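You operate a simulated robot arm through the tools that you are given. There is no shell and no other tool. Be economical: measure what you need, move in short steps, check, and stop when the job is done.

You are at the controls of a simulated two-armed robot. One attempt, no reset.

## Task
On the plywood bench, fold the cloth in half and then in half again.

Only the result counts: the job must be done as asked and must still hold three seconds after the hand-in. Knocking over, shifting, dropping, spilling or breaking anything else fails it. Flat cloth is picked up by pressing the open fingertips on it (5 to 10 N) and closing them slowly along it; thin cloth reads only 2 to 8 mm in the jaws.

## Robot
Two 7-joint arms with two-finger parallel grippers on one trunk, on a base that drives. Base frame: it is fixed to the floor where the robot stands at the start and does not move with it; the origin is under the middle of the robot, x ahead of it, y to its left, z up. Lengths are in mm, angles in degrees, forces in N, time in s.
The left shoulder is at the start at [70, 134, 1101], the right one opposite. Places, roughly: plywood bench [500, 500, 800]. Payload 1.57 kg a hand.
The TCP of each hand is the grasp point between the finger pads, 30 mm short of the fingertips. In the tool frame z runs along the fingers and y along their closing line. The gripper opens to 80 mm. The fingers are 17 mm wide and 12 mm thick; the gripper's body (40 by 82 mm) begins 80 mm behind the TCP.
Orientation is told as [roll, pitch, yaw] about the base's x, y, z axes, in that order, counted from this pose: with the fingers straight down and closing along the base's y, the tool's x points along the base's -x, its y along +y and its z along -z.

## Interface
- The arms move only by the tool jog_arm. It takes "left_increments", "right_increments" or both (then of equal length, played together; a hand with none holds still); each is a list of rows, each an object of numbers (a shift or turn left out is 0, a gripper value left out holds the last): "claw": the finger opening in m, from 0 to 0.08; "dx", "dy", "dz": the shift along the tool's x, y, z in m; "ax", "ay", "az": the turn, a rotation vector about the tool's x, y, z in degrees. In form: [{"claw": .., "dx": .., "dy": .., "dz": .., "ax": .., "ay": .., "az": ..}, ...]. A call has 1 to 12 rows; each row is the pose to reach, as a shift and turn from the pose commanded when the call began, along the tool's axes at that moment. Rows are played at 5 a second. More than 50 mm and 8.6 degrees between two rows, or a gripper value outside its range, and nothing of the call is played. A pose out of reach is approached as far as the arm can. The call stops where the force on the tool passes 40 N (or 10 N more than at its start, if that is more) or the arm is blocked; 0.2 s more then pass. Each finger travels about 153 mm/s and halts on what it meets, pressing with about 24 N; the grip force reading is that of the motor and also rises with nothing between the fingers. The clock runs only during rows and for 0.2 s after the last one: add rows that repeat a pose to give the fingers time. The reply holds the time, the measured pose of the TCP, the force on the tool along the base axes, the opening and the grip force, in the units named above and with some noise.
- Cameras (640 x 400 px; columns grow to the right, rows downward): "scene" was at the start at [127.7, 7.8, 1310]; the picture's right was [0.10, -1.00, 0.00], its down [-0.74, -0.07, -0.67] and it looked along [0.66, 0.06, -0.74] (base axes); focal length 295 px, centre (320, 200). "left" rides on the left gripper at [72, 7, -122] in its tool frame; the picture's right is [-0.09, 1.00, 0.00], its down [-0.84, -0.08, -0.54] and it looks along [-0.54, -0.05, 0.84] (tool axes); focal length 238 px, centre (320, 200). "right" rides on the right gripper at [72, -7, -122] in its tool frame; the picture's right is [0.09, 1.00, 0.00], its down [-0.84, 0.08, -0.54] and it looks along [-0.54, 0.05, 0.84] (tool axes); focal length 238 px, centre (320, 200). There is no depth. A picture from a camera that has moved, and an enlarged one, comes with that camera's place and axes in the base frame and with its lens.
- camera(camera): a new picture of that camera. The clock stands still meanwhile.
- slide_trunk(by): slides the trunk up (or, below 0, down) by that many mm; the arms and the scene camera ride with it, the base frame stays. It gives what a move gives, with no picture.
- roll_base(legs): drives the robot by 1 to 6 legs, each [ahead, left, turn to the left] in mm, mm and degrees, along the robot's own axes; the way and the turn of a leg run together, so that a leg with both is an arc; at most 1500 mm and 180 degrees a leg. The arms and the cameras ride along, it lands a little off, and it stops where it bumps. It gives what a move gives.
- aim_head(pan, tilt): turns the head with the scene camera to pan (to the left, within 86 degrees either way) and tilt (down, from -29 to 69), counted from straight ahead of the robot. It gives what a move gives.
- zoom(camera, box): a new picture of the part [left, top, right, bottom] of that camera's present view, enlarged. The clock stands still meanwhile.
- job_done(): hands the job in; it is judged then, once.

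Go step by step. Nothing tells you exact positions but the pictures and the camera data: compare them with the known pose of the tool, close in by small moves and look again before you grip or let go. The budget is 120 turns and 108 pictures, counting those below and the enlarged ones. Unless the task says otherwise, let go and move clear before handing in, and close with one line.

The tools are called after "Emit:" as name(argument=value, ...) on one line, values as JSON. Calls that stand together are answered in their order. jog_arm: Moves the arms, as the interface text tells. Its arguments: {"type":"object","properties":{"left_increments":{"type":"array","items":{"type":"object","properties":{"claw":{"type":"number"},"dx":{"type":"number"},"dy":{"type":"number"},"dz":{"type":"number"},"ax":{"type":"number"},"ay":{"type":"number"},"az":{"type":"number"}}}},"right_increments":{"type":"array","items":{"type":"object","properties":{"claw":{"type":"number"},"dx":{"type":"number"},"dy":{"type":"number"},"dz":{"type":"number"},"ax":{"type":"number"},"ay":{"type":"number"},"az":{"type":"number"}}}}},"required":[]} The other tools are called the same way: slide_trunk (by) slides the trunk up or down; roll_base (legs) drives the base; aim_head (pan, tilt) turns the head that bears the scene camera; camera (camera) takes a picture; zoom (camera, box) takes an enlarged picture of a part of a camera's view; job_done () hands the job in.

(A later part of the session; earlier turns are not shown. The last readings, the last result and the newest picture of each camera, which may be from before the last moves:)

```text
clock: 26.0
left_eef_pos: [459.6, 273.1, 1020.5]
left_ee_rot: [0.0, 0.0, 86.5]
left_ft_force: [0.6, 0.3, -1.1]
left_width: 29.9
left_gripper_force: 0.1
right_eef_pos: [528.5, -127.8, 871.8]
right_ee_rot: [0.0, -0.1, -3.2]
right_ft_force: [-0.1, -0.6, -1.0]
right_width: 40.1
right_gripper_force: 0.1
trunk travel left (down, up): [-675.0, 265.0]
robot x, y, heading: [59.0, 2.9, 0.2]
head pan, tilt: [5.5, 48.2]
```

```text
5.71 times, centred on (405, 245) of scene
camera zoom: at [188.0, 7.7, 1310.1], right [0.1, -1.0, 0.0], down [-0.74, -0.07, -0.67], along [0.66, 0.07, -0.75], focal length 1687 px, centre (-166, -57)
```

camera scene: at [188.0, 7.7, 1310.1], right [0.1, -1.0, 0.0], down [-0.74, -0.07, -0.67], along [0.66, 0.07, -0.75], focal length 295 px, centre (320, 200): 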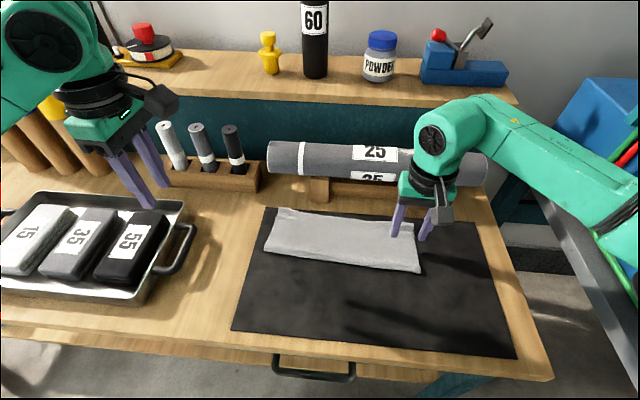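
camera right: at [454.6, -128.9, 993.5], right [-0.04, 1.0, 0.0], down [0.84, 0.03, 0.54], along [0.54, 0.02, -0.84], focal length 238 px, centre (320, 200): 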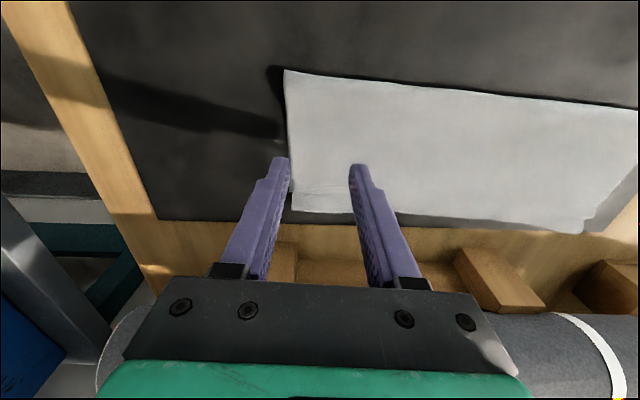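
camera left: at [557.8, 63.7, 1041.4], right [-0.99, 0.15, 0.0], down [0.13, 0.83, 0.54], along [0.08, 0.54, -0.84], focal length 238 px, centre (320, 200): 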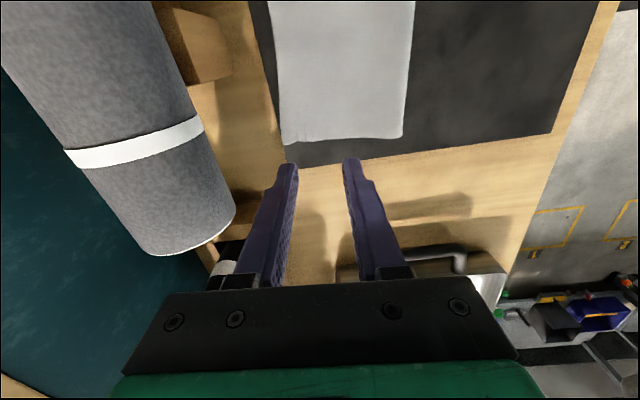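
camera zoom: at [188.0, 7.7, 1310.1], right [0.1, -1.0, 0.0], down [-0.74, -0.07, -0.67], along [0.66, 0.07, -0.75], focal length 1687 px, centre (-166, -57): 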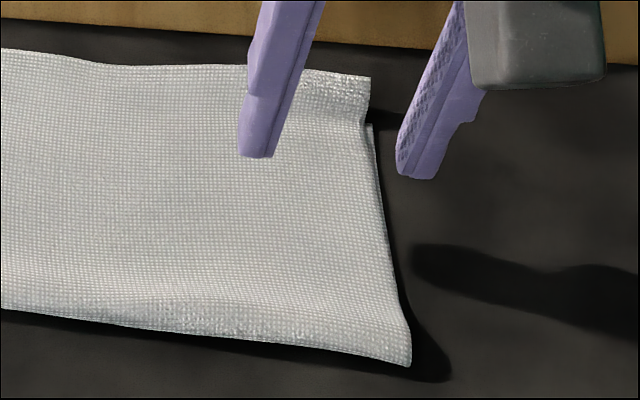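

The top layer overshoots the lower one by about 18 mm on the right and 25 mm on the left. I'll fix that first by pressing closed fingertips on the overhang and sliding it back, so I'm bringing both closed hands above it.

Emit:
jog_arm(left_increments=[{"claw": 0.0, "dx": 0.018, "dy": -0.018}, {"dx": 0.036, "dy": -0.036}, {"dx": 0.055, "dy": -0.054}, {"dx": 0.074, "dy": -0.071}, {"dx": 0.092, "dy": -0.089, "dz": 0.01}, {"dx": 0.11, "dy": -0.106, "dz": 0.02}, {"dx": 0.128, "dy": -0.124, "dz": 0.045}, {"dx": 0.1466, "dy": -0.1412, "dz": 0.08}, {"dx": 0.1466, "dy": -0.1412, "dz": 0.115}, {"dx": 0.1466, "dy": -0.1412, "dz": 0.15}, {"dx": 0.1466, "dy": -0.1412, "dz": 0.165}], right_increments=[{"claw": 0.0, "dx": -0.01}, {"dx": -0.02}, {"dx": -0.03}, {"dx": -0.04, "dy": 0.003}, {"dx": -0.052, "dy": 0.003}, {"dx": -0.052, "dy": 0.003}, {"dx": -0.052, "dy": 0.003}, {"dx": -0.052, "dy": 0.003, "dz": 0.01}, {"dx": -0.052, "dy": 0.003, "dz": 0.014}, {"dx": -0.052, "dy": 0.003, "dz": 0.018}, {"dx": -0.052, "dy": 0.003, "dz": 0.018}])

Emit:
zoom(camera="scene", box=[235, 180, 455, 290])

Emit:
camera(camera="left")

Emit:
camera(camera="right")

```text
clock: 28.4
left_eef_pos: [591.5, 118.3, 851.5]
left_ee_rot: [0.0, -0.1, 86.5]
left_ft_force: [-0.5, 0.3, -0.1]
left_width: 0.4
left_gripper_force: 21.2
right_eef_pos: [579.9, -129.1, 852.9]
right_ee_rot: [0.0, 0.0, -3.4]
right_ft_force: [-0.4, -0.4, -0.5]
right_width: 0.0
right_gripper_force: 21.4
trunk travel left (down, up): [-675.0, 265.0]
robot x, y, heading: [60.2, -0.9, 0.2]
head pan, tilt: [5.5, 48.2]
```

```text
2.91 times, centred on (345, 235) of scene
camera zoom: at [188.2, 7.7, 1310.1], right [0.1, -1.0, 0.0], down [-0.74, -0.07, -0.67], along [0.66, 0.07, -0.75], focal length 859 px, centre (247, 98)
```

zoom: 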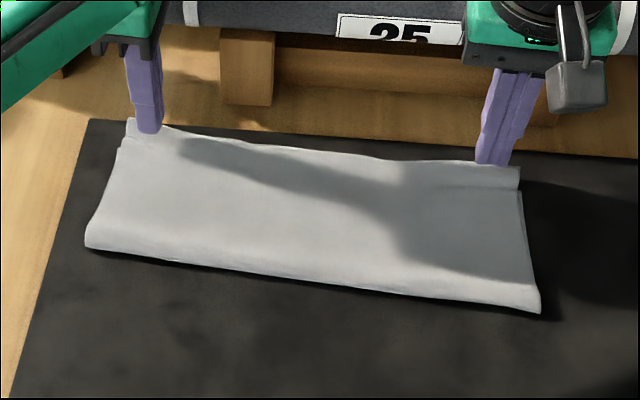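

```text
71 pictures are left
camera left: at [580.5, 47.2, 974.1], right [-0.99, 0.15, 0.0], down [0.13, 0.83, 0.54], along [0.08, 0.54, -0.84], focal length 238 px, centre (320, 200)
```

left: 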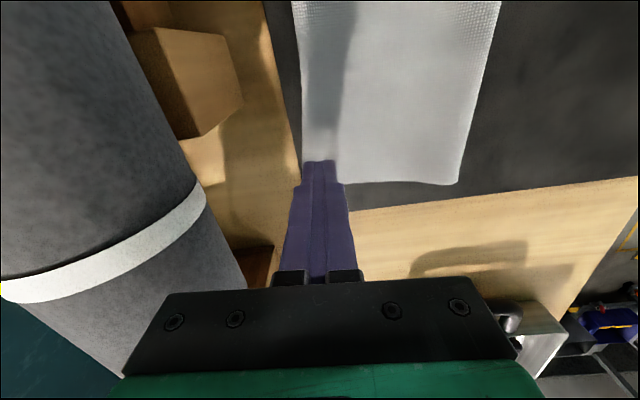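

```text
70 pictures are left
camera right: at [507.4, -130.3, 974.9], right [-0.03, 1.0, 0.0], down [0.84, 0.03, 0.54], along [0.54, 0.02, -0.84], focal length 238 px, centre (320, 200)
```

right: 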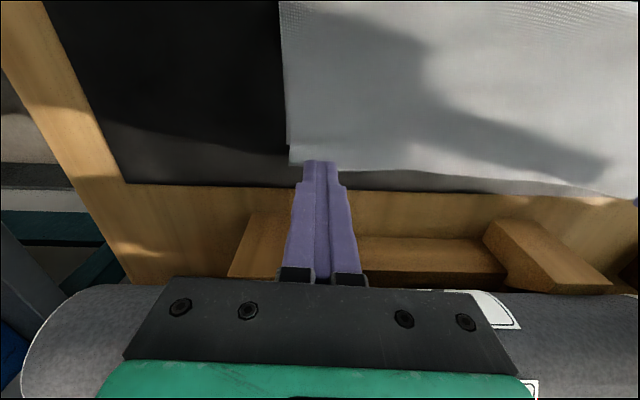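

Emit:
jog_arm(left_increments=[{"dz": 0.006}, {"dz": 0.012}, {"dz": 0.016}, {"dz": 0.0175}, {"dz": 0.0185}, {"dz": 0.0185}], right_increments=[{"dz": 0.006}, {"dz": 0.012}, {"dz": 0.016}, {"dz": 0.0185}, {"dz": 0.0195}, {"dz": 0.0195}])

```text
clock: 29.8
left_eef_pos: [591.4, 119.0, 836.2]
left_ee_rot: [0.0, 0.0, 86.4]
left_ft_force: [-0.5, 0.4, -0.6]
left_width: 0.0
left_gripper_force: 21.4
right_eef_pos: [579.1, -129.6, 834.4]
right_ee_rot: [0.1, 0.0, -3.2]
right_ft_force: [-0.2, 0.2, 1.6]
right_width: 0.0
right_gripper_force: 20.9
trunk travel left (down, up): [-675.0, 265.0]
robot x, y, heading: [59.6, 2.0, 0.0]
head pan, tilt: [5.5, 48.2]
```

Emit:
jog_arm(left_increments=[{"dz": 0.001}, {"dz": 0.0018}, {"dz": 0.0018}], right_increments=[{"dz": 0.0003}, {"dz": 0.0006}, {"dz": 0.0006}])

```text
clock: 30.6
left_eef_pos: [589.9, 119.4, 833.1]
left_ee_rot: [-0.2, 0.0, 86.4]
left_ft_force: [4.1, -0.1, 13.6]
left_width: 0.0
left_gripper_force: 20.7
right_eef_pos: [578.3, -129.1, 834.6]
right_ee_rot: [0.0, -0.1, -3.2]
right_ft_force: [0.7, -0.3, 1.1]
right_width: 0.0
right_gripper_force: 21.3
trunk travel left (down, up): [-675.0, 265.0]
robot x, y, heading: [61.3, -0.8, -0.1]
head pan, tilt: [5.5, 48.2]
```

Emit:
jog_arm(left_increments=[{"dz": -0.0003}, {"dz": -0.0003, "dy": 0.004}, {"dz": -0.0003, "dy": 0.008}, {"dz": -0.0003, "dy": 0.012}, {"dz": -0.0003, "dy": 0.016}], right_increments=[{"dz": 0.0008}, {"dz": 0.001, "dx": 0.003}, {"dz": 0.001, "dx": 0.006}, {"dz": 0.001, "dx": 0.009}, {"dz": 0.001, "dx": 0.012}])

Emit:
zoom(camera="scene", box=[235, 180, 455, 290])

Emit:
zoom(camera="left", box=[260, 0, 520, 200])

Emit:
zoom(camera="right", box=[240, 20, 480, 200])

```text
clock: 31.8
left_eef_pos: [572.7, 119.4, 834.1]
left_ee_rot: [-0.1, 0.0, 86.4]
left_ft_force: [5.9, 0.4, 16.8]
left_width: 0.1
left_gripper_force: 20.9
right_eef_pos: [566.6, -127.9, 834.1]
right_ee_rot: [0.2, -0.2, -3.4]
right_ft_force: [4.4, -1.7, 12.3]
right_width: 0.0
right_gripper_force: 21.7
trunk travel left (down, up): [-675.0, 265.0]
robot x, y, heading: [58.1, 0.6, 0.0]
head pan, tilt: [5.5, 48.2]
```

```text
2.91 times, centred on (345, 235) of scene
camera zoom: at [185.3, 7.7, 1310.5], right [0.1, -1.0, 0.0], down [-0.74, -0.07, -0.67], along [0.67, 0.07, -0.74], focal length 859 px, centre (247, 98)
```

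zoom: 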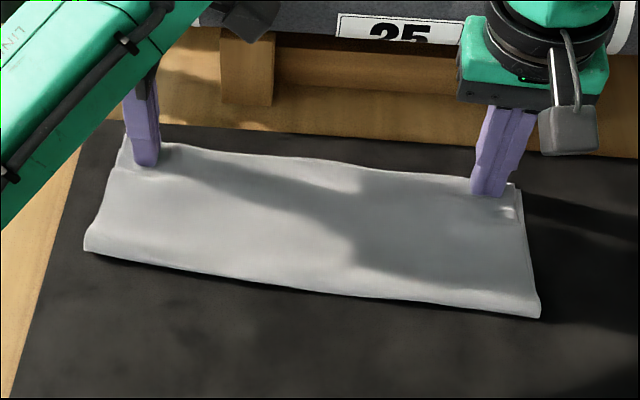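

```text
2.00 times, centred on (390, 100) of left
camera zoom: at [562.2, 48.6, 957.1], right [-0.99, 0.15, 0.0], down [0.13, 0.83, 0.54], along [0.09, 0.54, -0.84], focal length 477 px, centre (180, 400)
```

zoom: 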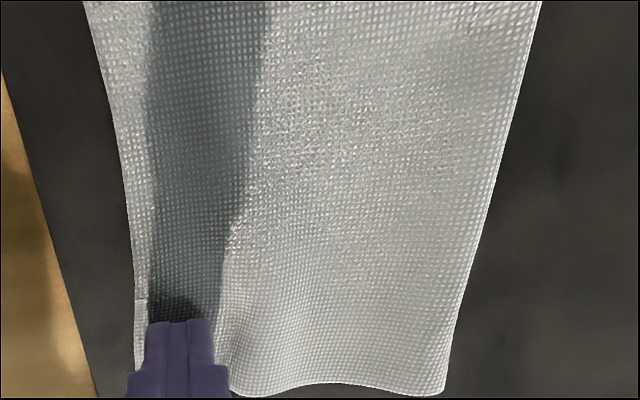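

```text
2.22 times, centred on (360, 110) of right
camera zoom: at [493.3, -129.6, 955.9], right [-0.03, 1.0, 0.0], down [0.84, 0.03, 0.54], along [0.54, 0.02, -0.84], focal length 530 px, centre (231, 400)
```

zoom: 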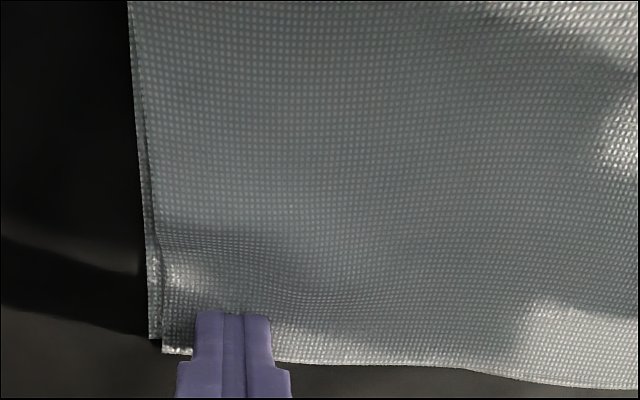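

The drag works: the right overhang is down to about 4 mm. I'll lift and check the left.

Emit:
jog_arm(left_increments=[{"dz": -0.005}, {"dz": -0.03}, {"dz": -0.07}], right_increments=[{"dz": -0.005}, {"dz": -0.03}, {"dz": -0.07}])

Emit:
zoom(camera="scene", box=[235, 180, 455, 290])

Emit:
zoom(camera="left", box=[240, 40, 440, 190])

```text
clock: 32.6
left_eef_pos: [573.6, 118.7, 905.3]
left_ee_rot: [0.1, 0.0, 86.5]
left_ft_force: [0.6, -0.7, -0.2]
left_width: 0.0
left_gripper_force: 20.9
right_eef_pos: [566.8, -128.1, 902.6]
right_ee_rot: [0.1, 0.0, -3.3]
right_ft_force: [0.1, 0.4, 0.6]
right_width: 0.0
right_gripper_force: 20.9
trunk travel left (down, up): [-675.0, 265.0]
robot x, y, heading: [62.7, -0.8, 0.2]
head pan, tilt: [5.5, 48.2]
```

```text
2.91 times, centred on (345, 235) of scene
camera zoom: at [186.6, 8.3, 1310.0], right [0.1, -1.0, 0.0], down [-0.74, -0.07, -0.67], along [0.66, 0.06, -0.74], focal length 859 px, centre (247, 98)
```

zoom: 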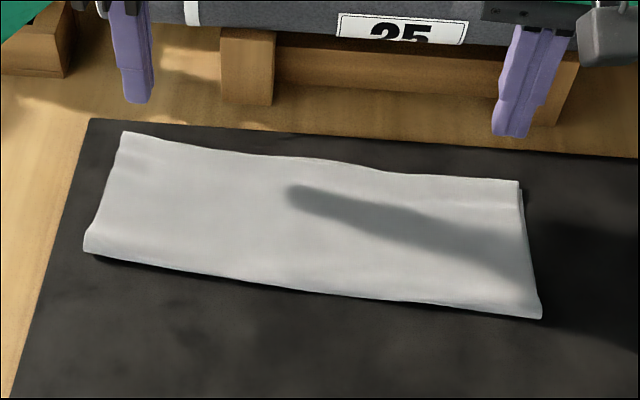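

```text
2.67 times, centred on (340, 115) of left
camera zoom: at [562.9, 48.0, 1026.9], right [-0.99, 0.15, 0.0], down [0.13, 0.83, 0.54], along [0.08, 0.54, -0.84], focal length 636 px, centre (267, 427)
```

zoom: 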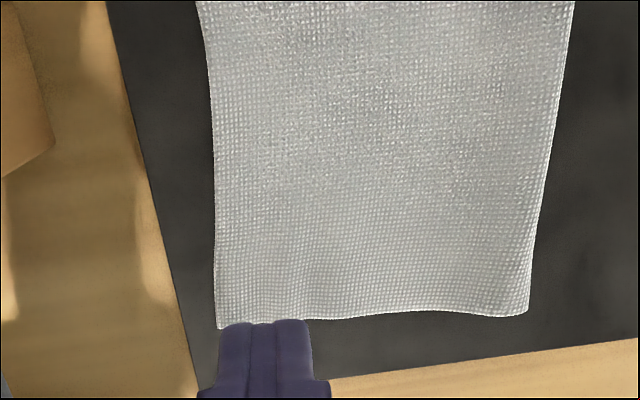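

The layers are now aligned at both ends. Again I'll clear the left hand and set the right hand, open 40 mm, over the middle of the right end at about (520,-130).

Emit:
jog_arm(left_increments=[{"dz": -0.03}, {"dz": -0.06}, {"dz": -0.09, "dy": 0.01}, {"dz": -0.11, "dy": 0.03, "dx": -0.02}, {"dz": -0.12, "dy": 0.05, "dx": -0.04}, {"dz": -0.12, "dy": 0.07, "dx": -0.07}, {"dz": -0.12, "dy": 0.09, "dx": -0.1}, {"dz": -0.12, "dy": 0.11, "dx": -0.13}, {"dz": -0.12, "dy": 0.12, "dx": -0.15}], right_increments=[{"claw": 0.02, "dx": 0.008}, {"claw": 0.04, "dx": 0.016}, {"dx": 0.024}, {"dx": 0.032}, {"dx": 0.04}, {"dx": 0.047, "dz": 0.01}, {"dx": 0.047, "dz": 0.03}, {"dx": 0.047, "dz": 0.045}, {"dx": 0.047, "dz": 0.058}])

Emit:
camera(camera="right")

```text
clock: 34.6
left_eef_pos: [462.4, 280.0, 1022.3]
left_ee_rot: [0.0, 0.1, 86.5]
left_ft_force: [0.5, 0.1, -0.2]
left_width: 0.0
left_gripper_force: 21.5
right_eef_pos: [520.9, -126.5, 845.4]
right_ee_rot: [0.1, 0.0, -3.4]
right_ft_force: [0.9, 0.3, 0.0]
right_width: 40.0
right_gripper_force: 0.0
trunk travel left (down, up): [-675.0, 265.0]
robot x, y, heading: [58.9, -0.9, -0.1]
head pan, tilt: [5.5, 48.2]
```

```text
64 pictures are left
camera right: at [447.6, -128.6, 965.8], right [-0.03, 1.0, 0.0], down [0.84, 0.03, 0.54], along [0.54, 0.02, -0.84], focal length 238 px, centre (320, 200)
```

right: 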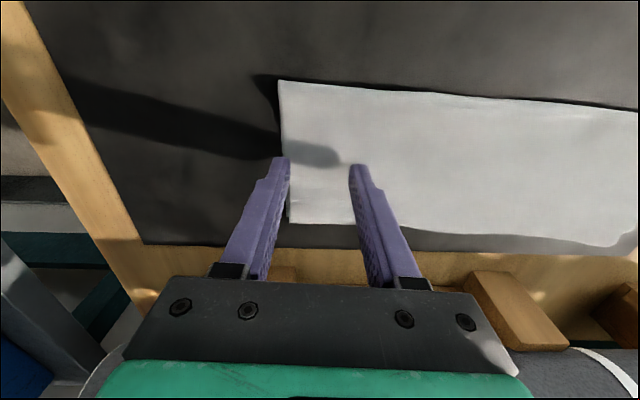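

The outer finger is about 6 mm inside the edge, centred in x. Lowering to contact.

Emit:
jog_arm(right_increments=[{"dz": 0.004}, {"dz": 0.008}, {"dz": 0.0095}, {"dz": 0.0105}, {"dz": 0.0105}])

```text
clock: 35.8
left_eef_pos: [462.4, 280.2, 1021.4]
left_ee_rot: [0.0, 0.0, 86.4]
left_ft_force: [-0.8, -0.3, -0.3]
left_width: 0.0
left_gripper_force: 21.0
right_eef_pos: [521.4, -126.4, 835.2]
right_ee_rot: [0.0, -0.1, -3.3]
right_ft_force: [1.6, -1.5, 5.2]
right_width: 40.4
right_gripper_force: 0.0
trunk travel left (down, up): [-675.0, 265.0]
robot x, y, heading: [61.2, 4.1, -0.1]
head pan, tilt: [5.5, 48.2]
```

Emit:
jog_arm(right_increments=[{"dz": 0.0007}, {"dz": 0.0007}, {"dz": 0.0007, "claw": 0.037}, {"dz": 0.0007, "claw": 0.034}, {"dz": 0.0007, "claw": 0.031}, {"dz": 0.0007, "claw": 0.028}, {"dz": 0.0007, "claw": 0.025}])

Emit:
zoom(camera="right", box=[200, 60, 440, 250])

Emit:
zoom(camera="scene", box=[360, 200, 460, 280])

```text
clock: 37.4
left_eef_pos: [460.5, 279.9, 1022.9]
left_ee_rot: [-0.1, 0.1, 86.5]
left_ft_force: [-0.4, -0.1, -0.2]
left_width: 0.0
left_gripper_force: 21.7
right_eef_pos: [519.5, -125.6, 834.5]
right_ee_rot: [-0.1, -0.1, -3.3]
right_ft_force: [0.2, 0.5, 10.2]
right_width: 25.0
right_gripper_force: 0.1
trunk travel left (down, up): [-675.0, 265.0]
robot x, y, heading: [61.9, -0.1, -0.0]
head pan, tilt: [5.5, 48.2]
```

```text
2.11 times, centred on (320, 155) of right
camera zoom: at [446.1, -127.1, 955.9], right [-0.03, 1.0, 0.0], down [0.84, 0.03, 0.54], along [0.54, 0.02, -0.84], focal length 502 px, centre (320, 295)
```

zoom: 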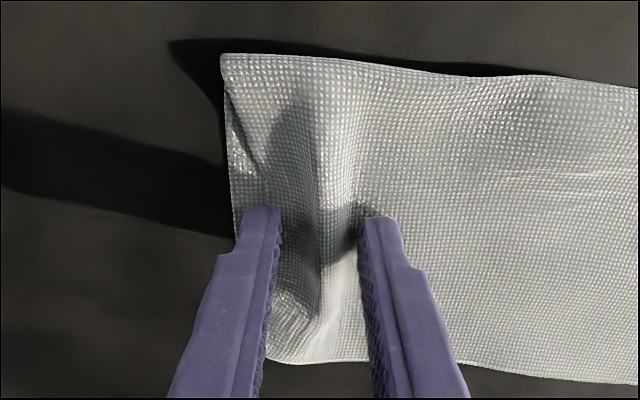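

```text
5.00 times, centred on (410, 240) of scene
camera zoom: at [186.5, 8.7, 1310.2], right [0.1, -1.0, 0.0], down [-0.74, -0.07, -0.67], along [0.66, 0.06, -0.74], focal length 1476 px, centre (-130, 0)
```

zoom: 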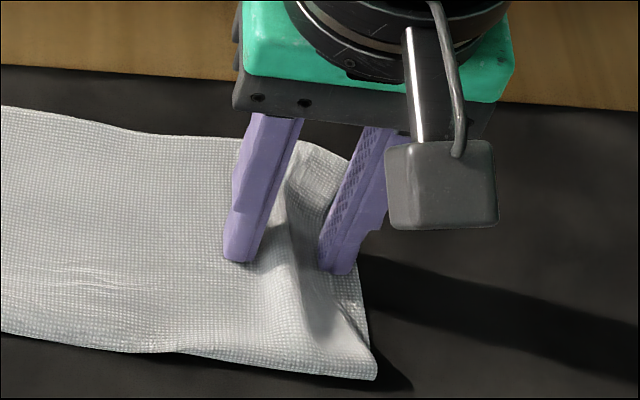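

A ridge is forming. I'll continue closing.

Emit:
jog_arm(right_increments=[{"claw": 0.022}, {"claw": 0.019}, {"claw": 0.016}, {"claw": 0.013}, {"claw": 0.01}, {"claw": 0.007}, {"claw": 0.004}, {"claw": 0.0}, {"claw": 0.0}])

Emit:
zoom(camera="right", box=[200, 60, 440, 250])

Emit:
zoom(camera="scene", box=[360, 200, 460, 280])

```text
clock: 39.4
left_eef_pos: [460.6, 279.6, 1022.4]
left_ee_rot: [-0.1, 0.1, 86.5]
left_ft_force: [0.1, 0.3, -1.1]
left_width: 0.1
left_gripper_force: 21.7
right_eef_pos: [519.4, -125.4, 835.4]
right_ee_rot: [-0.1, -0.1, -3.2]
right_ft_force: [-0.8, -0.1, 8.6]
right_width: 2.0
right_gripper_force: 23.9
trunk travel left (down, up): [-675.0, 265.0]
robot x, y, heading: [59.3, 1.9, 0.0]
head pan, tilt: [5.5, 48.2]
```

```text
2.11 times, centred on (320, 155) of right
camera zoom: at [446.1, -127.3, 955.9], right [-0.03, 1.0, 0.0], down [0.84, 0.03, 0.54], along [0.54, 0.02, -0.84], focal length 502 px, centre (320, 295)
```

zoom: 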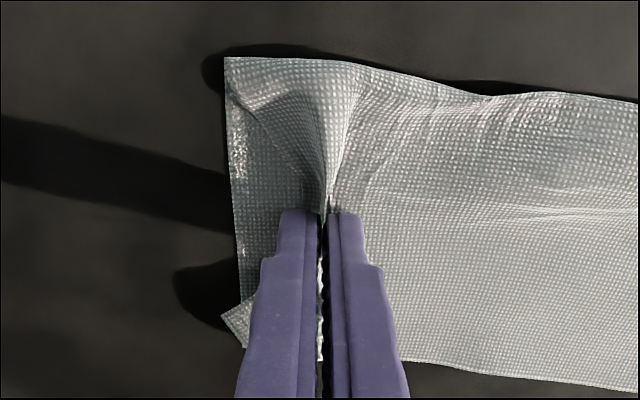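

```text
5.00 times, centred on (410, 240) of scene
camera zoom: at [186.4, 8.5, 1310.2], right [0.1, -1.0, 0.0], down [-0.74, -0.07, -0.67], along [0.66, 0.06, -0.74], focal length 1476 px, centre (-130, 0)
```

zoom: 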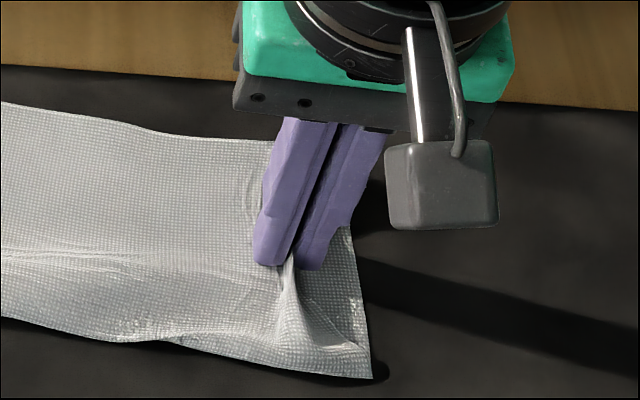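

The cloth is gripped at 2.0 mm, but the lower layer seems to stay flat. I'll lift slightly and see whether both layers come.

Emit:
jog_arm(right_increments=[{"dz": -0.006}, {"dz": -0.012}, {"dz": -0.018}, {"dz": -0.025, "dy": 0.003}])

Emit:
zoom(camera="right", box=[160, 40, 440, 250])

Emit:
zoom(camera="scene", box=[340, 190, 460, 280])

```text
clock: 40.4
left_eef_pos: [461.6, 279.0, 1022.5]
left_ee_rot: [0.1, 0.1, 86.5]
left_ft_force: [0.0, -0.2, -0.5]
left_width: 0.1
left_gripper_force: 21.8
right_eef_pos: [520.4, -123.6, 859.5]
right_ee_rot: [0.0, -0.1, -3.2]
right_ft_force: [1.1, 0.4, -0.6]
right_width: 1.9
right_gripper_force: 23.8
trunk travel left (down, up): [-675.0, 265.0]
robot x, y, heading: [61.2, 0.2, 0.1]
head pan, tilt: [5.5, 48.2]
```

```text
1.90 times, centred on (300, 145) of right
camera zoom: at [447.6, -124.4, 980.8], right [-0.03, 1.0, 0.0], down [0.84, 0.03, 0.54], along [0.54, 0.02, -0.84], focal length 454 px, centre (358, 305)
```

zoom: 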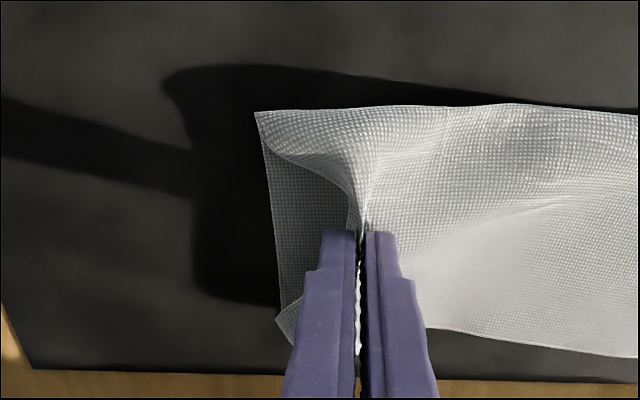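

```text
4.44 times, centred on (400, 235) of scene
camera zoom: at [187.8, 8.4, 1310.0], right [0.1, -1.0, 0.0], down [-0.74, -0.07, -0.67], along [0.66, 0.06, -0.74], focal length 1312 px, centre (-36, 44)
```

zoom: 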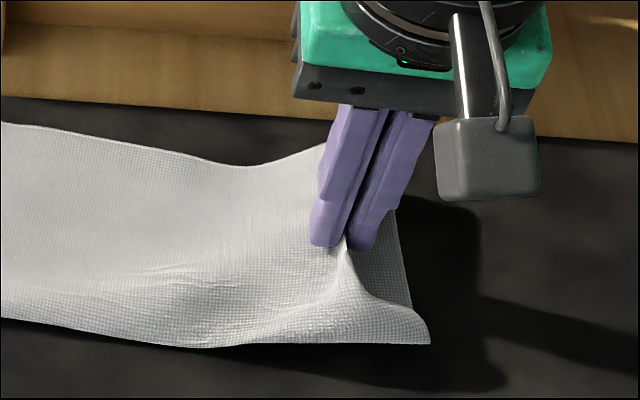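

The wide shadow suggests the lower layer is lifting too. I'll raise further to make sure.

Emit:
jog_arm(right_increments=[{"dz": -0.01, "dy": 0.002}, {"dz": -0.02, "dy": 0.005}, {"dz": -0.03, "dy": 0.009}, {"dz": -0.04, "dy": 0.015}])

Emit:
zoom(camera="right", box=[160, 40, 440, 250])

Emit:
zoom(camera="scene", box=[280, 160, 460, 290])

```text
clock: 41.4
left_eef_pos: [461.8, 279.4, 1023.4]
left_ee_rot: [0.0, 0.0, 86.5]
left_ft_force: [0.4, 0.1, -0.4]
left_width: 0.2
left_gripper_force: 21.2
right_eef_pos: [519.9, -106.4, 897.7]
right_ee_rot: [0.1, -0.1, -3.4]
right_ft_force: [0.6, -0.2, 1.0]
right_width: 1.6
right_gripper_force: 24.1
trunk travel left (down, up): [-675.0, 265.0]
robot x, y, heading: [60.3, 0.6, 0.1]
head pan, tilt: [5.5, 48.2]
```

```text
1.90 times, centred on (300, 145) of right
camera zoom: at [447.7, -108.2, 1020.3], right [-0.03, 1.0, 0.0], down [0.84, 0.03, 0.54], along [0.54, 0.02, -0.84], focal length 454 px, centre (358, 305)
```

zoom: 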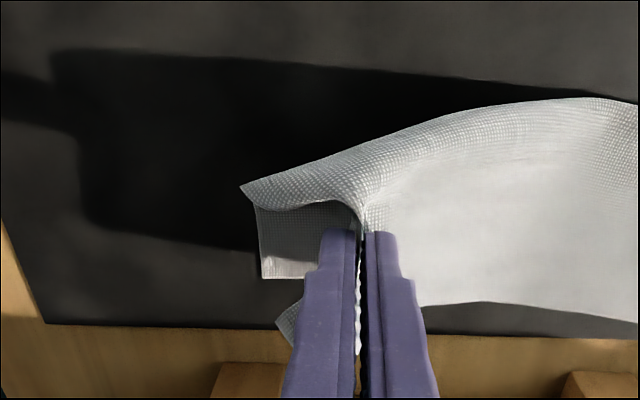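

```text
3.08 times, centred on (370, 225) of scene
camera zoom: at [187.8, 8.5, 1310.0], right [0.1, -1.0, 0.0], down [-0.74, -0.07, -0.67], along [0.66, 0.06, -0.74], focal length 908 px, centre (166, 123)
```

zoom: 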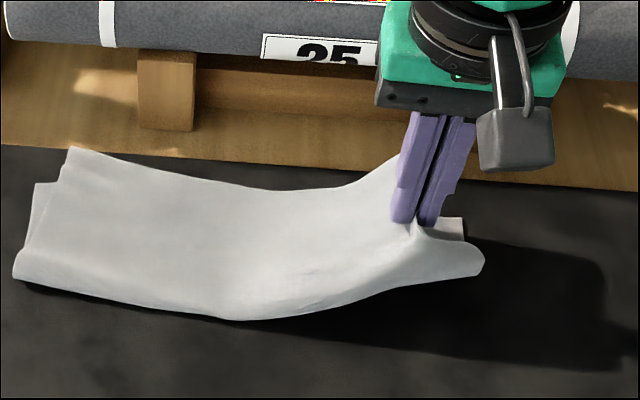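

Only the top layer is pinched; the lower one just hangs from the fold. I'll lay it back down, release, and then retry with the outer finger just outside the edge so it pushes both layers.

Emit:
jog_arm(right_increments=[{"dz": 0.01, "dy": -0.007}, {"dz": 0.02, "dy": -0.012}, {"dz": 0.03, "dy": -0.017}, {"dz": 0.04, "dy": -0.019}, {"dz": 0.05, "dy": -0.021}, {"dz": 0.06, "dy": -0.021}, {"dz": 0.06, "dy": -0.021, "claw": 0.01}, {"dz": 0.06, "dy": -0.021, "claw": 0.02}, {"dz": 0.06, "dy": -0.021, "claw": 0.035}, {"dz": 0.04, "dy": -0.021}, {"dz": 0.0, "dy": -0.021}, {"dz": -0.03, "dy": -0.021}])

Emit:
camera(camera="right")

Emit:
zoom(camera="scene", box=[235, 180, 455, 290])

```text
clock: 44.0
left_eef_pos: [462.4, 279.6, 1023.6]
left_ee_rot: [-0.1, 0.0, 86.5]
left_ft_force: [0.6, -0.5, 0.2]
left_width: 0.0
left_gripper_force: 21.4
right_eef_pos: [518.6, -128.5, 929.9]
right_ee_rot: [0.1, 0.0, -3.3]
right_ft_force: [0.2, -0.5, -0.2]
right_width: 34.9
right_gripper_force: 0.0
trunk travel left (down, up): [-675.0, 265.0]
robot x, y, heading: [65.1, -2.2, 0.2]
head pan, tilt: [5.5, 48.2]
```

```text
55 pictures are left
camera right: at [446.0, -129.5, 1050.3], right [-0.03, 1.0, 0.0], down [0.84, 0.03, 0.54], along [0.54, 0.02, -0.84], focal length 238 px, centre (320, 200)
```

right: 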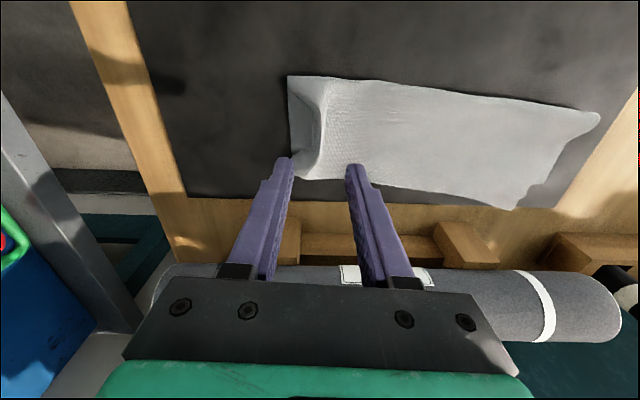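

```text
2.91 times, centred on (345, 235) of scene
camera zoom: at [187.7, 8.4, 1310.0], right [0.1, -1.0, 0.0], down [-0.74, -0.07, -0.67], along [0.66, 0.06, -0.74], focal length 859 px, centre (247, 98)
```

zoom: 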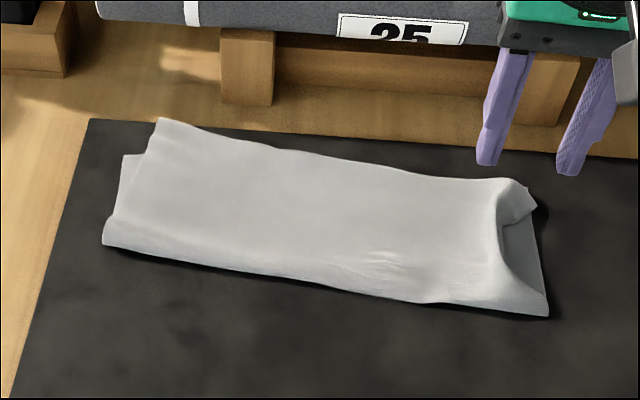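

Emit:
zoom(camera="scene", box=[375, 215, 445, 290])

Emit:
zoom(camera="right", box=[270, 60, 430, 200])

```text
5.33 times, centred on (410, 252) of scene
camera zoom: at [187.7, 8.4, 1310.0], right [0.1, -1.0, 0.0], down [-0.74, -0.07, -0.67], along [0.66, 0.06, -0.74], focal length 1575 px, centre (-160, -80)
```

zoom: 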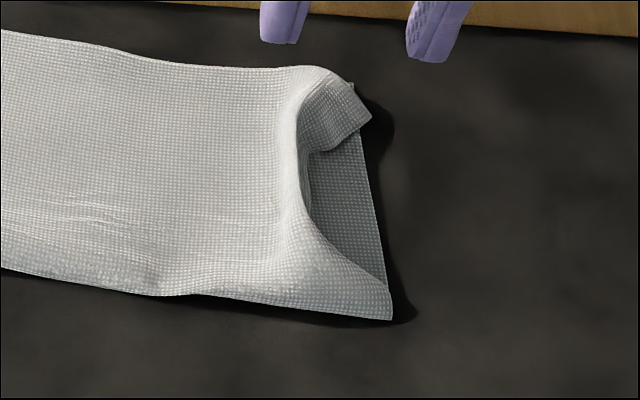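

```text
2.86 times, centred on (350, 130) of right
camera zoom: at [446.0, -129.5, 1050.3], right [-0.03, 1.0, 0.0], down [0.84, 0.03, 0.54], along [0.54, 0.02, -0.84], focal length 681 px, centre (234, 400)
```

zoom: 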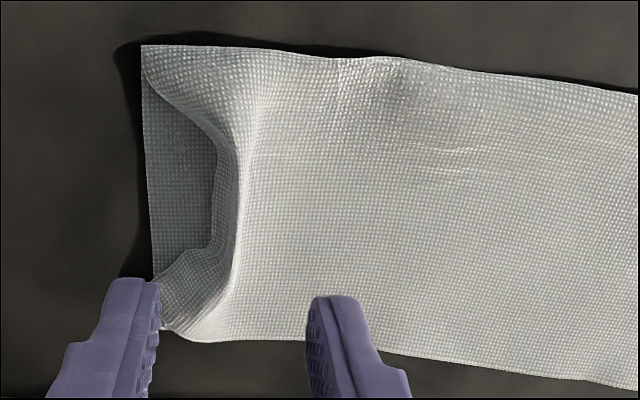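

The top layer's right end has curled under itself. I'll pinch that curl lightly, lift it so it hangs free, and lay it out again.

Emit:
jog_arm(right_increments=[{"claw": 0.03, "dy": 0.004, "dz": 0.03}, {"dy": 0.004, "dz": 0.06}, {"dy": 0.004, "dz": 0.08}, {"dy": 0.004, "dz": 0.091}, {"dy": 0.004, "dz": 0.091, "claw": 0.025}, {"dy": 0.004, "dz": 0.091, "claw": 0.02}, {"dy": 0.004, "dz": 0.091, "claw": 0.014}, {"dy": 0.004, "dz": 0.091, "claw": 0.007}, {"dy": 0.004, "dz": 0.091, "claw": 0.0}, {"dy": 0.004, "dz": 0.091, "claw": 0.0}])

Emit:
zoom(camera="right", box=[160, 40, 440, 250])

```text
clock: 46.2
left_eef_pos: [461.2, 278.3, 1023.2]
left_ee_rot: [0.0, 0.0, 86.4]
left_ft_force: [0.5, 0.7, 0.8]
left_width: 0.0
left_gripper_force: 21.2
right_eef_pos: [520.1, -123.7, 837.2]
right_ee_rot: [0.0, 0.0, -3.3]
right_ft_force: [0.4, 0.2, 0.1]
right_width: 2.1
right_gripper_force: 23.4
trunk travel left (down, up): [-675.0, 265.0]
robot x, y, heading: [58.0, 3.6, 0.2]
head pan, tilt: [5.5, 48.2]
```

```text
1.90 times, centred on (300, 145) of right
camera zoom: at [447.2, -125.0, 957.9], right [-0.03, 1.0, 0.0], down [0.84, 0.03, 0.54], along [0.54, 0.02, -0.84], focal length 454 px, centre (358, 305)
```

zoom: 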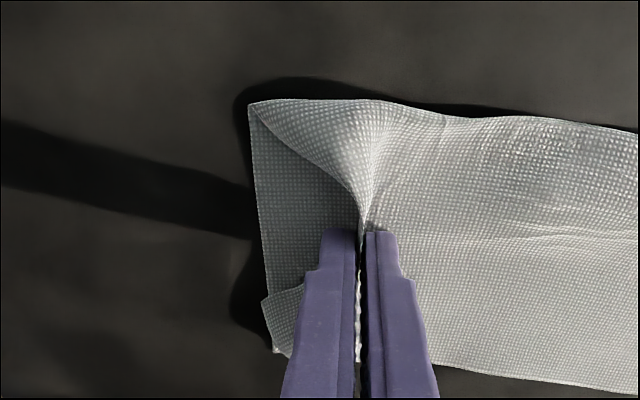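

Emit:
jog_arm(right_increments=[{"dz": -0.012}, {"dz": -0.024}, {"dz": -0.038}, {"dz": -0.038, "dy": -0.01}, {"dz": -0.038, "dy": -0.02}, {"dz": -0.03, "dy": -0.026}, {"dz": -0.022, "dy": -0.026}, {"dz": -0.017, "dy": -0.02}, {"dz": -0.012, "dy": -0.013}, {"dz": -0.007, "dy": -0.006}, {"dz": -0.003, "dy": -0.001}])

Emit:
zoom(camera="right", box=[160, 40, 440, 250])

Emit:
zoom(camera="scene", box=[355, 200, 455, 290])

```text
clock: 48.6
left_eef_pos: [461.6, 279.5, 1023.3]
left_ee_rot: [0.1, 0.1, 86.5]
left_ft_force: [-0.6, 0.0, -0.4]
left_width: 0.0
left_gripper_force: 21.0
right_eef_pos: [521.4, -124.7, 840.6]
right_ee_rot: [-0.1, 0.0, -3.2]
right_ft_force: [-0.1, 1.1, 3.2]
right_width: 1.9
right_gripper_force: 23.6
trunk travel left (down, up): [-675.0, 265.0]
robot x, y, heading: [62.5, -3.1, -0.0]
head pan, tilt: [5.5, 48.2]
```

```text
1.90 times, centred on (300, 145) of right
camera zoom: at [448.4, -126.9, 961.8], right [-0.03, 1.0, 0.0], down [0.84, 0.03, 0.54], along [0.54, 0.02, -0.84], focal length 454 px, centre (358, 305)
```

zoom: 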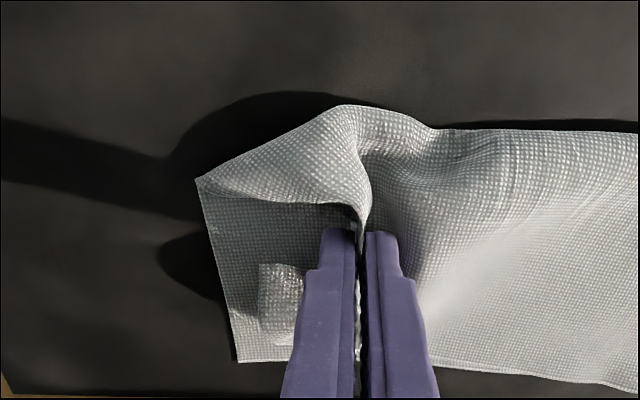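

```text
4.44 times, centred on (405, 245) of scene
camera zoom: at [187.3, 8.5, 1310.2], right [0.1, -1.0, 0.0], down [-0.74, -0.07, -0.67], along [0.66, 0.06, -0.74], focal length 1312 px, centre (-58, 0)
```

zoom: 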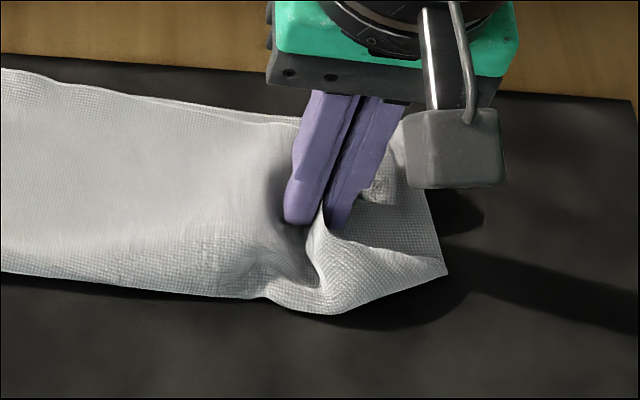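

The end is getting untidy when laid down, so I'll keep hold of it and let the lower layer follow through the fold. First I'll bring the left hand over the left end to realign the top layer there and anchor it.

Emit:
jog_arm(left_increments=[{"claw": 0.0, "dx": 0.02, "dy": -0.018}, {"dx": 0.04, "dy": -0.036}, {"dx": 0.06, "dy": -0.054}, {"dx": 0.08, "dy": -0.071}, {"dx": 0.1, "dy": -0.089, "dz": 0.01}, {"dx": 0.12, "dy": -0.106, "dz": 0.03}, {"dx": 0.14, "dy": -0.124, "dz": 0.06}, {"dx": 0.1607, "dy": -0.141, "dz": 0.09}, {"dx": 0.1607, "dy": -0.141, "dz": 0.12}, {"dx": 0.1607, "dy": -0.141, "dz": 0.15}, {"dx": 0.1607, "dy": -0.141, "dz": 0.162}])

Emit:
camera(camera="left")

Emit:
zoom(camera="scene", box=[235, 180, 455, 290])

```text
clock: 51.0
left_eef_pos: [591.9, 107.7, 860.1]
left_ee_rot: [0.0, 0.1, 86.4]
left_ft_force: [0.6, -0.4, -0.3]
left_width: 0.1
left_gripper_force: 21.5
right_eef_pos: [519.4, -125.6, 839.3]
right_ee_rot: [0.0, 0.0, -3.2]
right_ft_force: [0.2, 0.3, 4.1]
right_width: 2.3
right_gripper_force: 24.0
trunk travel left (down, up): [-675.0, 265.0]
robot x, y, heading: [61.1, 0.9, 0.2]
head pan, tilt: [5.5, 48.2]
```

```text
48 pictures are left
camera left: at [581.4, 37.7, 982.9], right [-0.99, 0.15, 0.0], down [0.13, 0.83, 0.54], along [0.08, 0.53, -0.84], focal length 238 px, centre (320, 200)
```

left: 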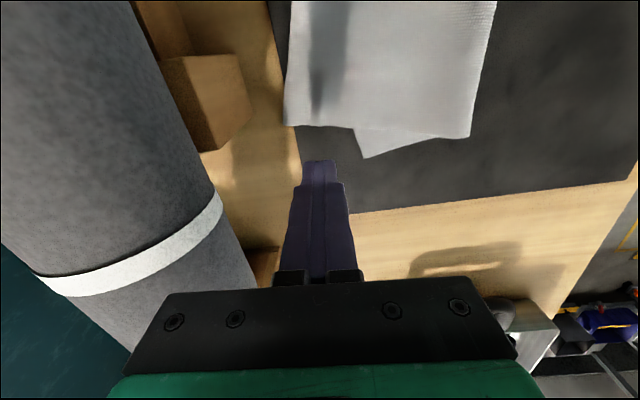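

```text
2.91 times, centred on (345, 235) of scene
camera zoom: at [187.2, 8.5, 1310.2], right [0.1, -1.0, 0.0], down [-0.74, -0.07, -0.67], along [0.66, 0.06, -0.74], focal length 859 px, centre (247, 98)
```

zoom: 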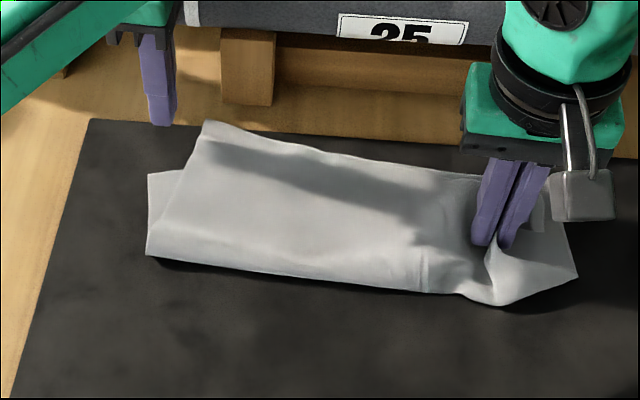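

Pulling the top layer has skewed the left end: its corner is now near (614,80) against (552,118) for the lower layer. I'll first lay the right end down again, this time descending while moving inward so its edge trails outward, and then tidy up with finger drags.

Emit:
jog_arm(left_increments=[{"dz": -0.02}, {"dz": -0.05}, {"dz": -0.05}, {"dz": -0.05}, {"dz": -0.05}, {"dz": -0.05}, {"dz": -0.05}, {"dz": -0.05}, {"dz": -0.05}, {"dz": -0.05}, {"dz": -0.05}, {"dz": -0.05}], right_increments=[{"dz": -0.02}, {"dz": -0.04}, {"dz": -0.055, "dy": -0.008}, {"dz": -0.055, "dy": -0.018}, {"dz": -0.055, "dy": -0.028}, {"dz": -0.045, "dy": -0.03}, {"dz": -0.033, "dy": -0.024}, {"dz": -0.021, "dy": -0.017}, {"dz": -0.009, "dy": -0.01}, {"dz": 0.0, "dy": -0.005}, {"dz": 0.0, "dy": -0.005, "claw": 0.01}, {"dz": 0.0, "dy": -0.005, "claw": 0.02}])

Emit:
jog_arm(right_increments=[{"claw": 0.03}, {"dz": -0.03}, {"dz": -0.06}, {"dz": -0.09}, {"dz": -0.12}])

Emit:
camera(camera="scene")

Emit:
zoom(camera="scene", box=[275, 190, 455, 300])

```text
clock: 53.6
left_eef_pos: [592.8, 109.4, 910.4]
left_ee_rot: [-0.1, 0.1, 86.5]
left_ft_force: [0.8, 0.3, 0.9]
left_width: 0.0
left_gripper_force: 21.4
right_eef_pos: [522.2, -129.2, 840.7]
right_ee_rot: [0.0, -0.1, -3.2]
right_ft_force: [0.3, -0.8, 0.8]
right_width: 20.0
right_gripper_force: 0.0
trunk travel left (down, up): [-675.0, 265.0]
robot x, y, heading: [59.3, -2.0, 0.2]
head pan, tilt: [5.5, 48.2]
```

```text
clock: 54.8
left_eef_pos: [591.7, 110.4, 909.4]
left_ee_rot: [0.0, 0.0, 86.5]
left_ft_force: [0.4, 0.4, 0.2]
left_width: 0.0
left_gripper_force: 21.9
right_eef_pos: [519.0, -128.0, 961.9]
right_ee_rot: [0.0, 0.0, -3.3]
right_ft_force: [-0.6, -0.3, 0.5]
right_width: 30.0
right_gripper_force: 0.0
trunk travel left (down, up): [-675.0, 265.0]
robot x, y, heading: [60.0, 0.4, 0.0]
head pan, tilt: [5.5, 48.2]
```

```text
46 pictures are left
camera scene: at [187.5, 8.4, 1310.1], right [0.1, -1.0, 0.0], down [-0.74, -0.07, -0.67], along [0.66, 0.06, -0.74], focal length 295 px, centre (320, 200)
```

scene: 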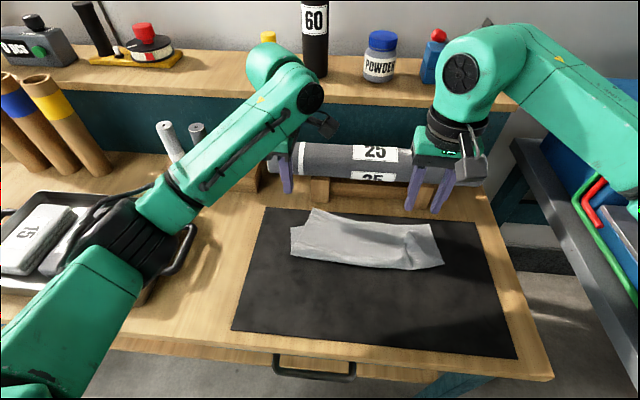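

```text
3.56 times, centred on (365, 245) of scene
camera zoom: at [187.5, 8.4, 1310.1], right [0.1, -1.0, 0.0], down [-0.74, -0.07, -0.67], along [0.66, 0.06, -0.74], focal length 1050 px, centre (160, 40)
```

zoom: 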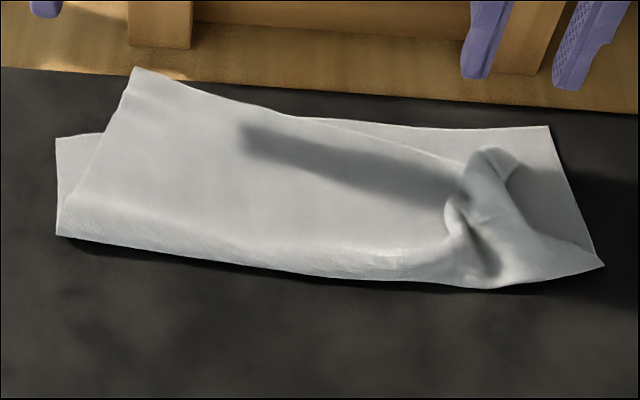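

The top layer is rotated against the lower one, with a crumple at about (561,-150). I'll re-pick the top layer at its left corner with the left hand and at the crumple with the right, then re-lay it; first I'll move above both and check.

Emit:
jog_arm(left_increments=[{"claw": 0.015, "dx": 0.02}, {"claw": 0.03, "dx": 0.04, "dy": -0.001}, {"dx": 0.058, "dy": -0.0025}, {"dx": 0.058, "dy": -0.0025, "dz": 0.03}, {"dx": 0.058, "dy": -0.0025, "dz": 0.06}], right_increments=[{"dx": -0.01, "dz": 0.02}, {"dx": -0.02, "dz": 0.04}, {"dx": -0.03, "dz": 0.05}, {"dx": -0.03, "dz": 0.05}, {"dx": -0.03, "dz": 0.05}])

Emit:
camera(camera="right")

Emit:
camera(camera="left")

```text
clock: 56.0
left_eef_pos: [595.6, 49.3, 849.8]
left_ee_rot: [0.1, 0.1, 86.6]
left_ft_force: [0.6, 1.1, 0.0]
left_width: 29.8
left_gripper_force: 0.0
right_eef_pos: [549.6, -131.7, 910.5]
right_ee_rot: [0.0, 0.0, -3.3]
right_ft_force: [0.1, 0.0, 0.4]
right_width: 30.0
right_gripper_force: 0.0
trunk travel left (down, up): [-675.0, 265.0]
robot x, y, heading: [61.9, 1.8, -0.1]
head pan, tilt: [5.5, 48.2]
```

```text
44 pictures are left
camera right: at [476.9, -133.6, 1032.5], right [-0.03, 1.0, 0.0], down [0.84, 0.03, 0.54], along [0.54, 0.02, -0.84], focal length 238 px, centre (320, 200)
```

right: 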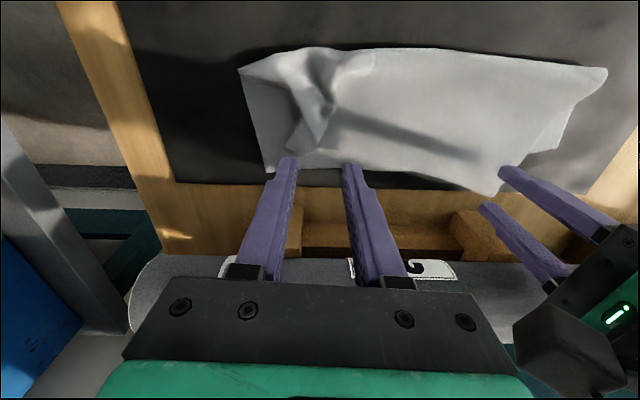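

```text
43 pictures are left
camera left: at [583.6, -21.6, 972.2], right [-0.99, 0.15, 0.0], down [0.13, 0.83, 0.54], along [0.08, 0.54, -0.84], focal length 238 px, centre (320, 200)
```

left: 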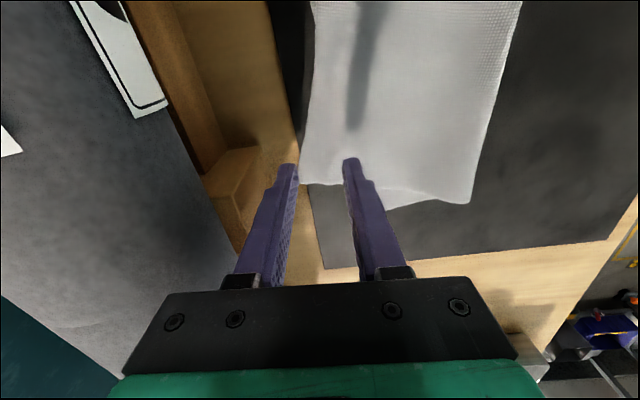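

Emit:
jog_arm(left_increments=[{"dz": 0.006}, {"dz": 0.011}, {"dz": 0.0145}, {"dz": 0.0155}, {"dz": 0.016}, {"dz": 0.016}], right_increments=[{"claw": 0.045, "dx": -0.004, "dy": -0.014, "dz": 0.02}, {"dx": -0.004, "dy": -0.014, "dz": 0.04}, {"dx": -0.004, "dy": -0.014, "dz": 0.06}, {"dx": -0.004, "dy": -0.014, "dz": 0.073}, {"dx": -0.004, "dy": -0.014, "dz": 0.073, "claw": 0.035}, {"dx": -0.004, "dy": -0.014, "dz": 0.073, "claw": 0.025}])

```text
clock: 57.4
left_eef_pos: [593.6, 49.9, 834.7]
left_ee_rot: [0.1, 0.0, 86.5]
left_ft_force: [-0.2, -0.4, 1.8]
left_width: 29.6
left_gripper_force: 0.1
right_eef_pos: [551.3, -144.5, 837.8]
right_ee_rot: [-0.1, -0.1, -3.3]
right_ft_force: [-0.3, -0.3, 0.4]
right_width: 24.9
right_gripper_force: 0.0
trunk travel left (down, up): [-675.0, 265.0]
robot x, y, heading: [58.7, -2.0, 0.1]
head pan, tilt: [5.5, 48.2]
```

Emit:
jog_arm(left_increments=[{"dz": 0.0009}, {"dz": 0.0009}, {"dz": 0.0009, "claw": 0.027}, {"dz": 0.0009, "claw": 0.024}, {"dz": 0.0009, "claw": 0.021}, {"dz": 0.0009, "claw": 0.018}, {"dz": 0.0009, "claw": 0.015}], right_increments=[{"claw": 0.02}, {"claw": 0.015}, {"claw": 0.01}, {"claw": 0.005}, {"claw": 0.0}, {"claw": 0.0}, {"claw": 0.0}])

Emit:
zoom(camera="left", box=[200, 60, 440, 230])

Emit:
zoom(camera="right", box=[200, 0, 480, 210])

```text
clock: 59.0
left_eef_pos: [593.3, 48.8, 834.5]
left_ee_rot: [0.0, 0.0, 86.4]
left_ft_force: [-1.9, -0.2, 4.1]
left_width: 12.9
left_gripper_force: 0.1
right_eef_pos: [551.5, -144.7, 838.0]
right_ee_rot: [0.0, -0.1, -3.2]
right_ft_force: [-1.0, -0.7, 0.0]
right_width: 2.6
right_gripper_force: 23.6
trunk travel left (down, up): [-675.0, 265.0]
robot x, y, heading: [60.1, -1.5, 0.2]
head pan, tilt: [5.5, 48.2]
```

```text
2.35 times, centred on (320, 145) of left
camera zoom: at [582.1, -21.5, 956.8], right [-0.99, 0.15, 0.0], down [0.13, 0.83, 0.54], along [0.08, 0.54, -0.84], focal length 561 px, centre (320, 329)
```

zoom: 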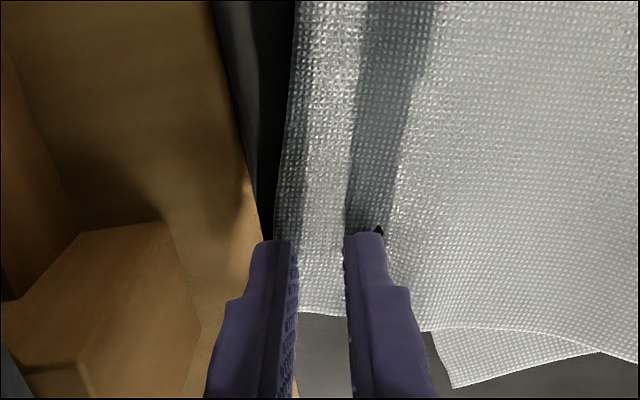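

```text
1.90 times, centred on (340, 105) of right
camera zoom: at [478.4, -147.3, 959.7], right [-0.03, 1.0, 0.0], down [0.84, 0.03, 0.54], along [0.54, 0.02, -0.84], focal length 454 px, centre (282, 381)
```

zoom: 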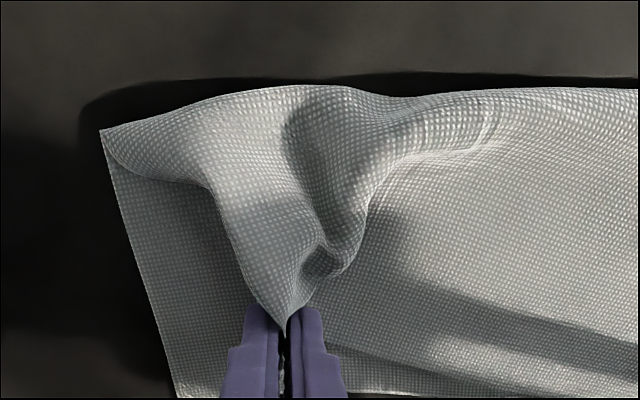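

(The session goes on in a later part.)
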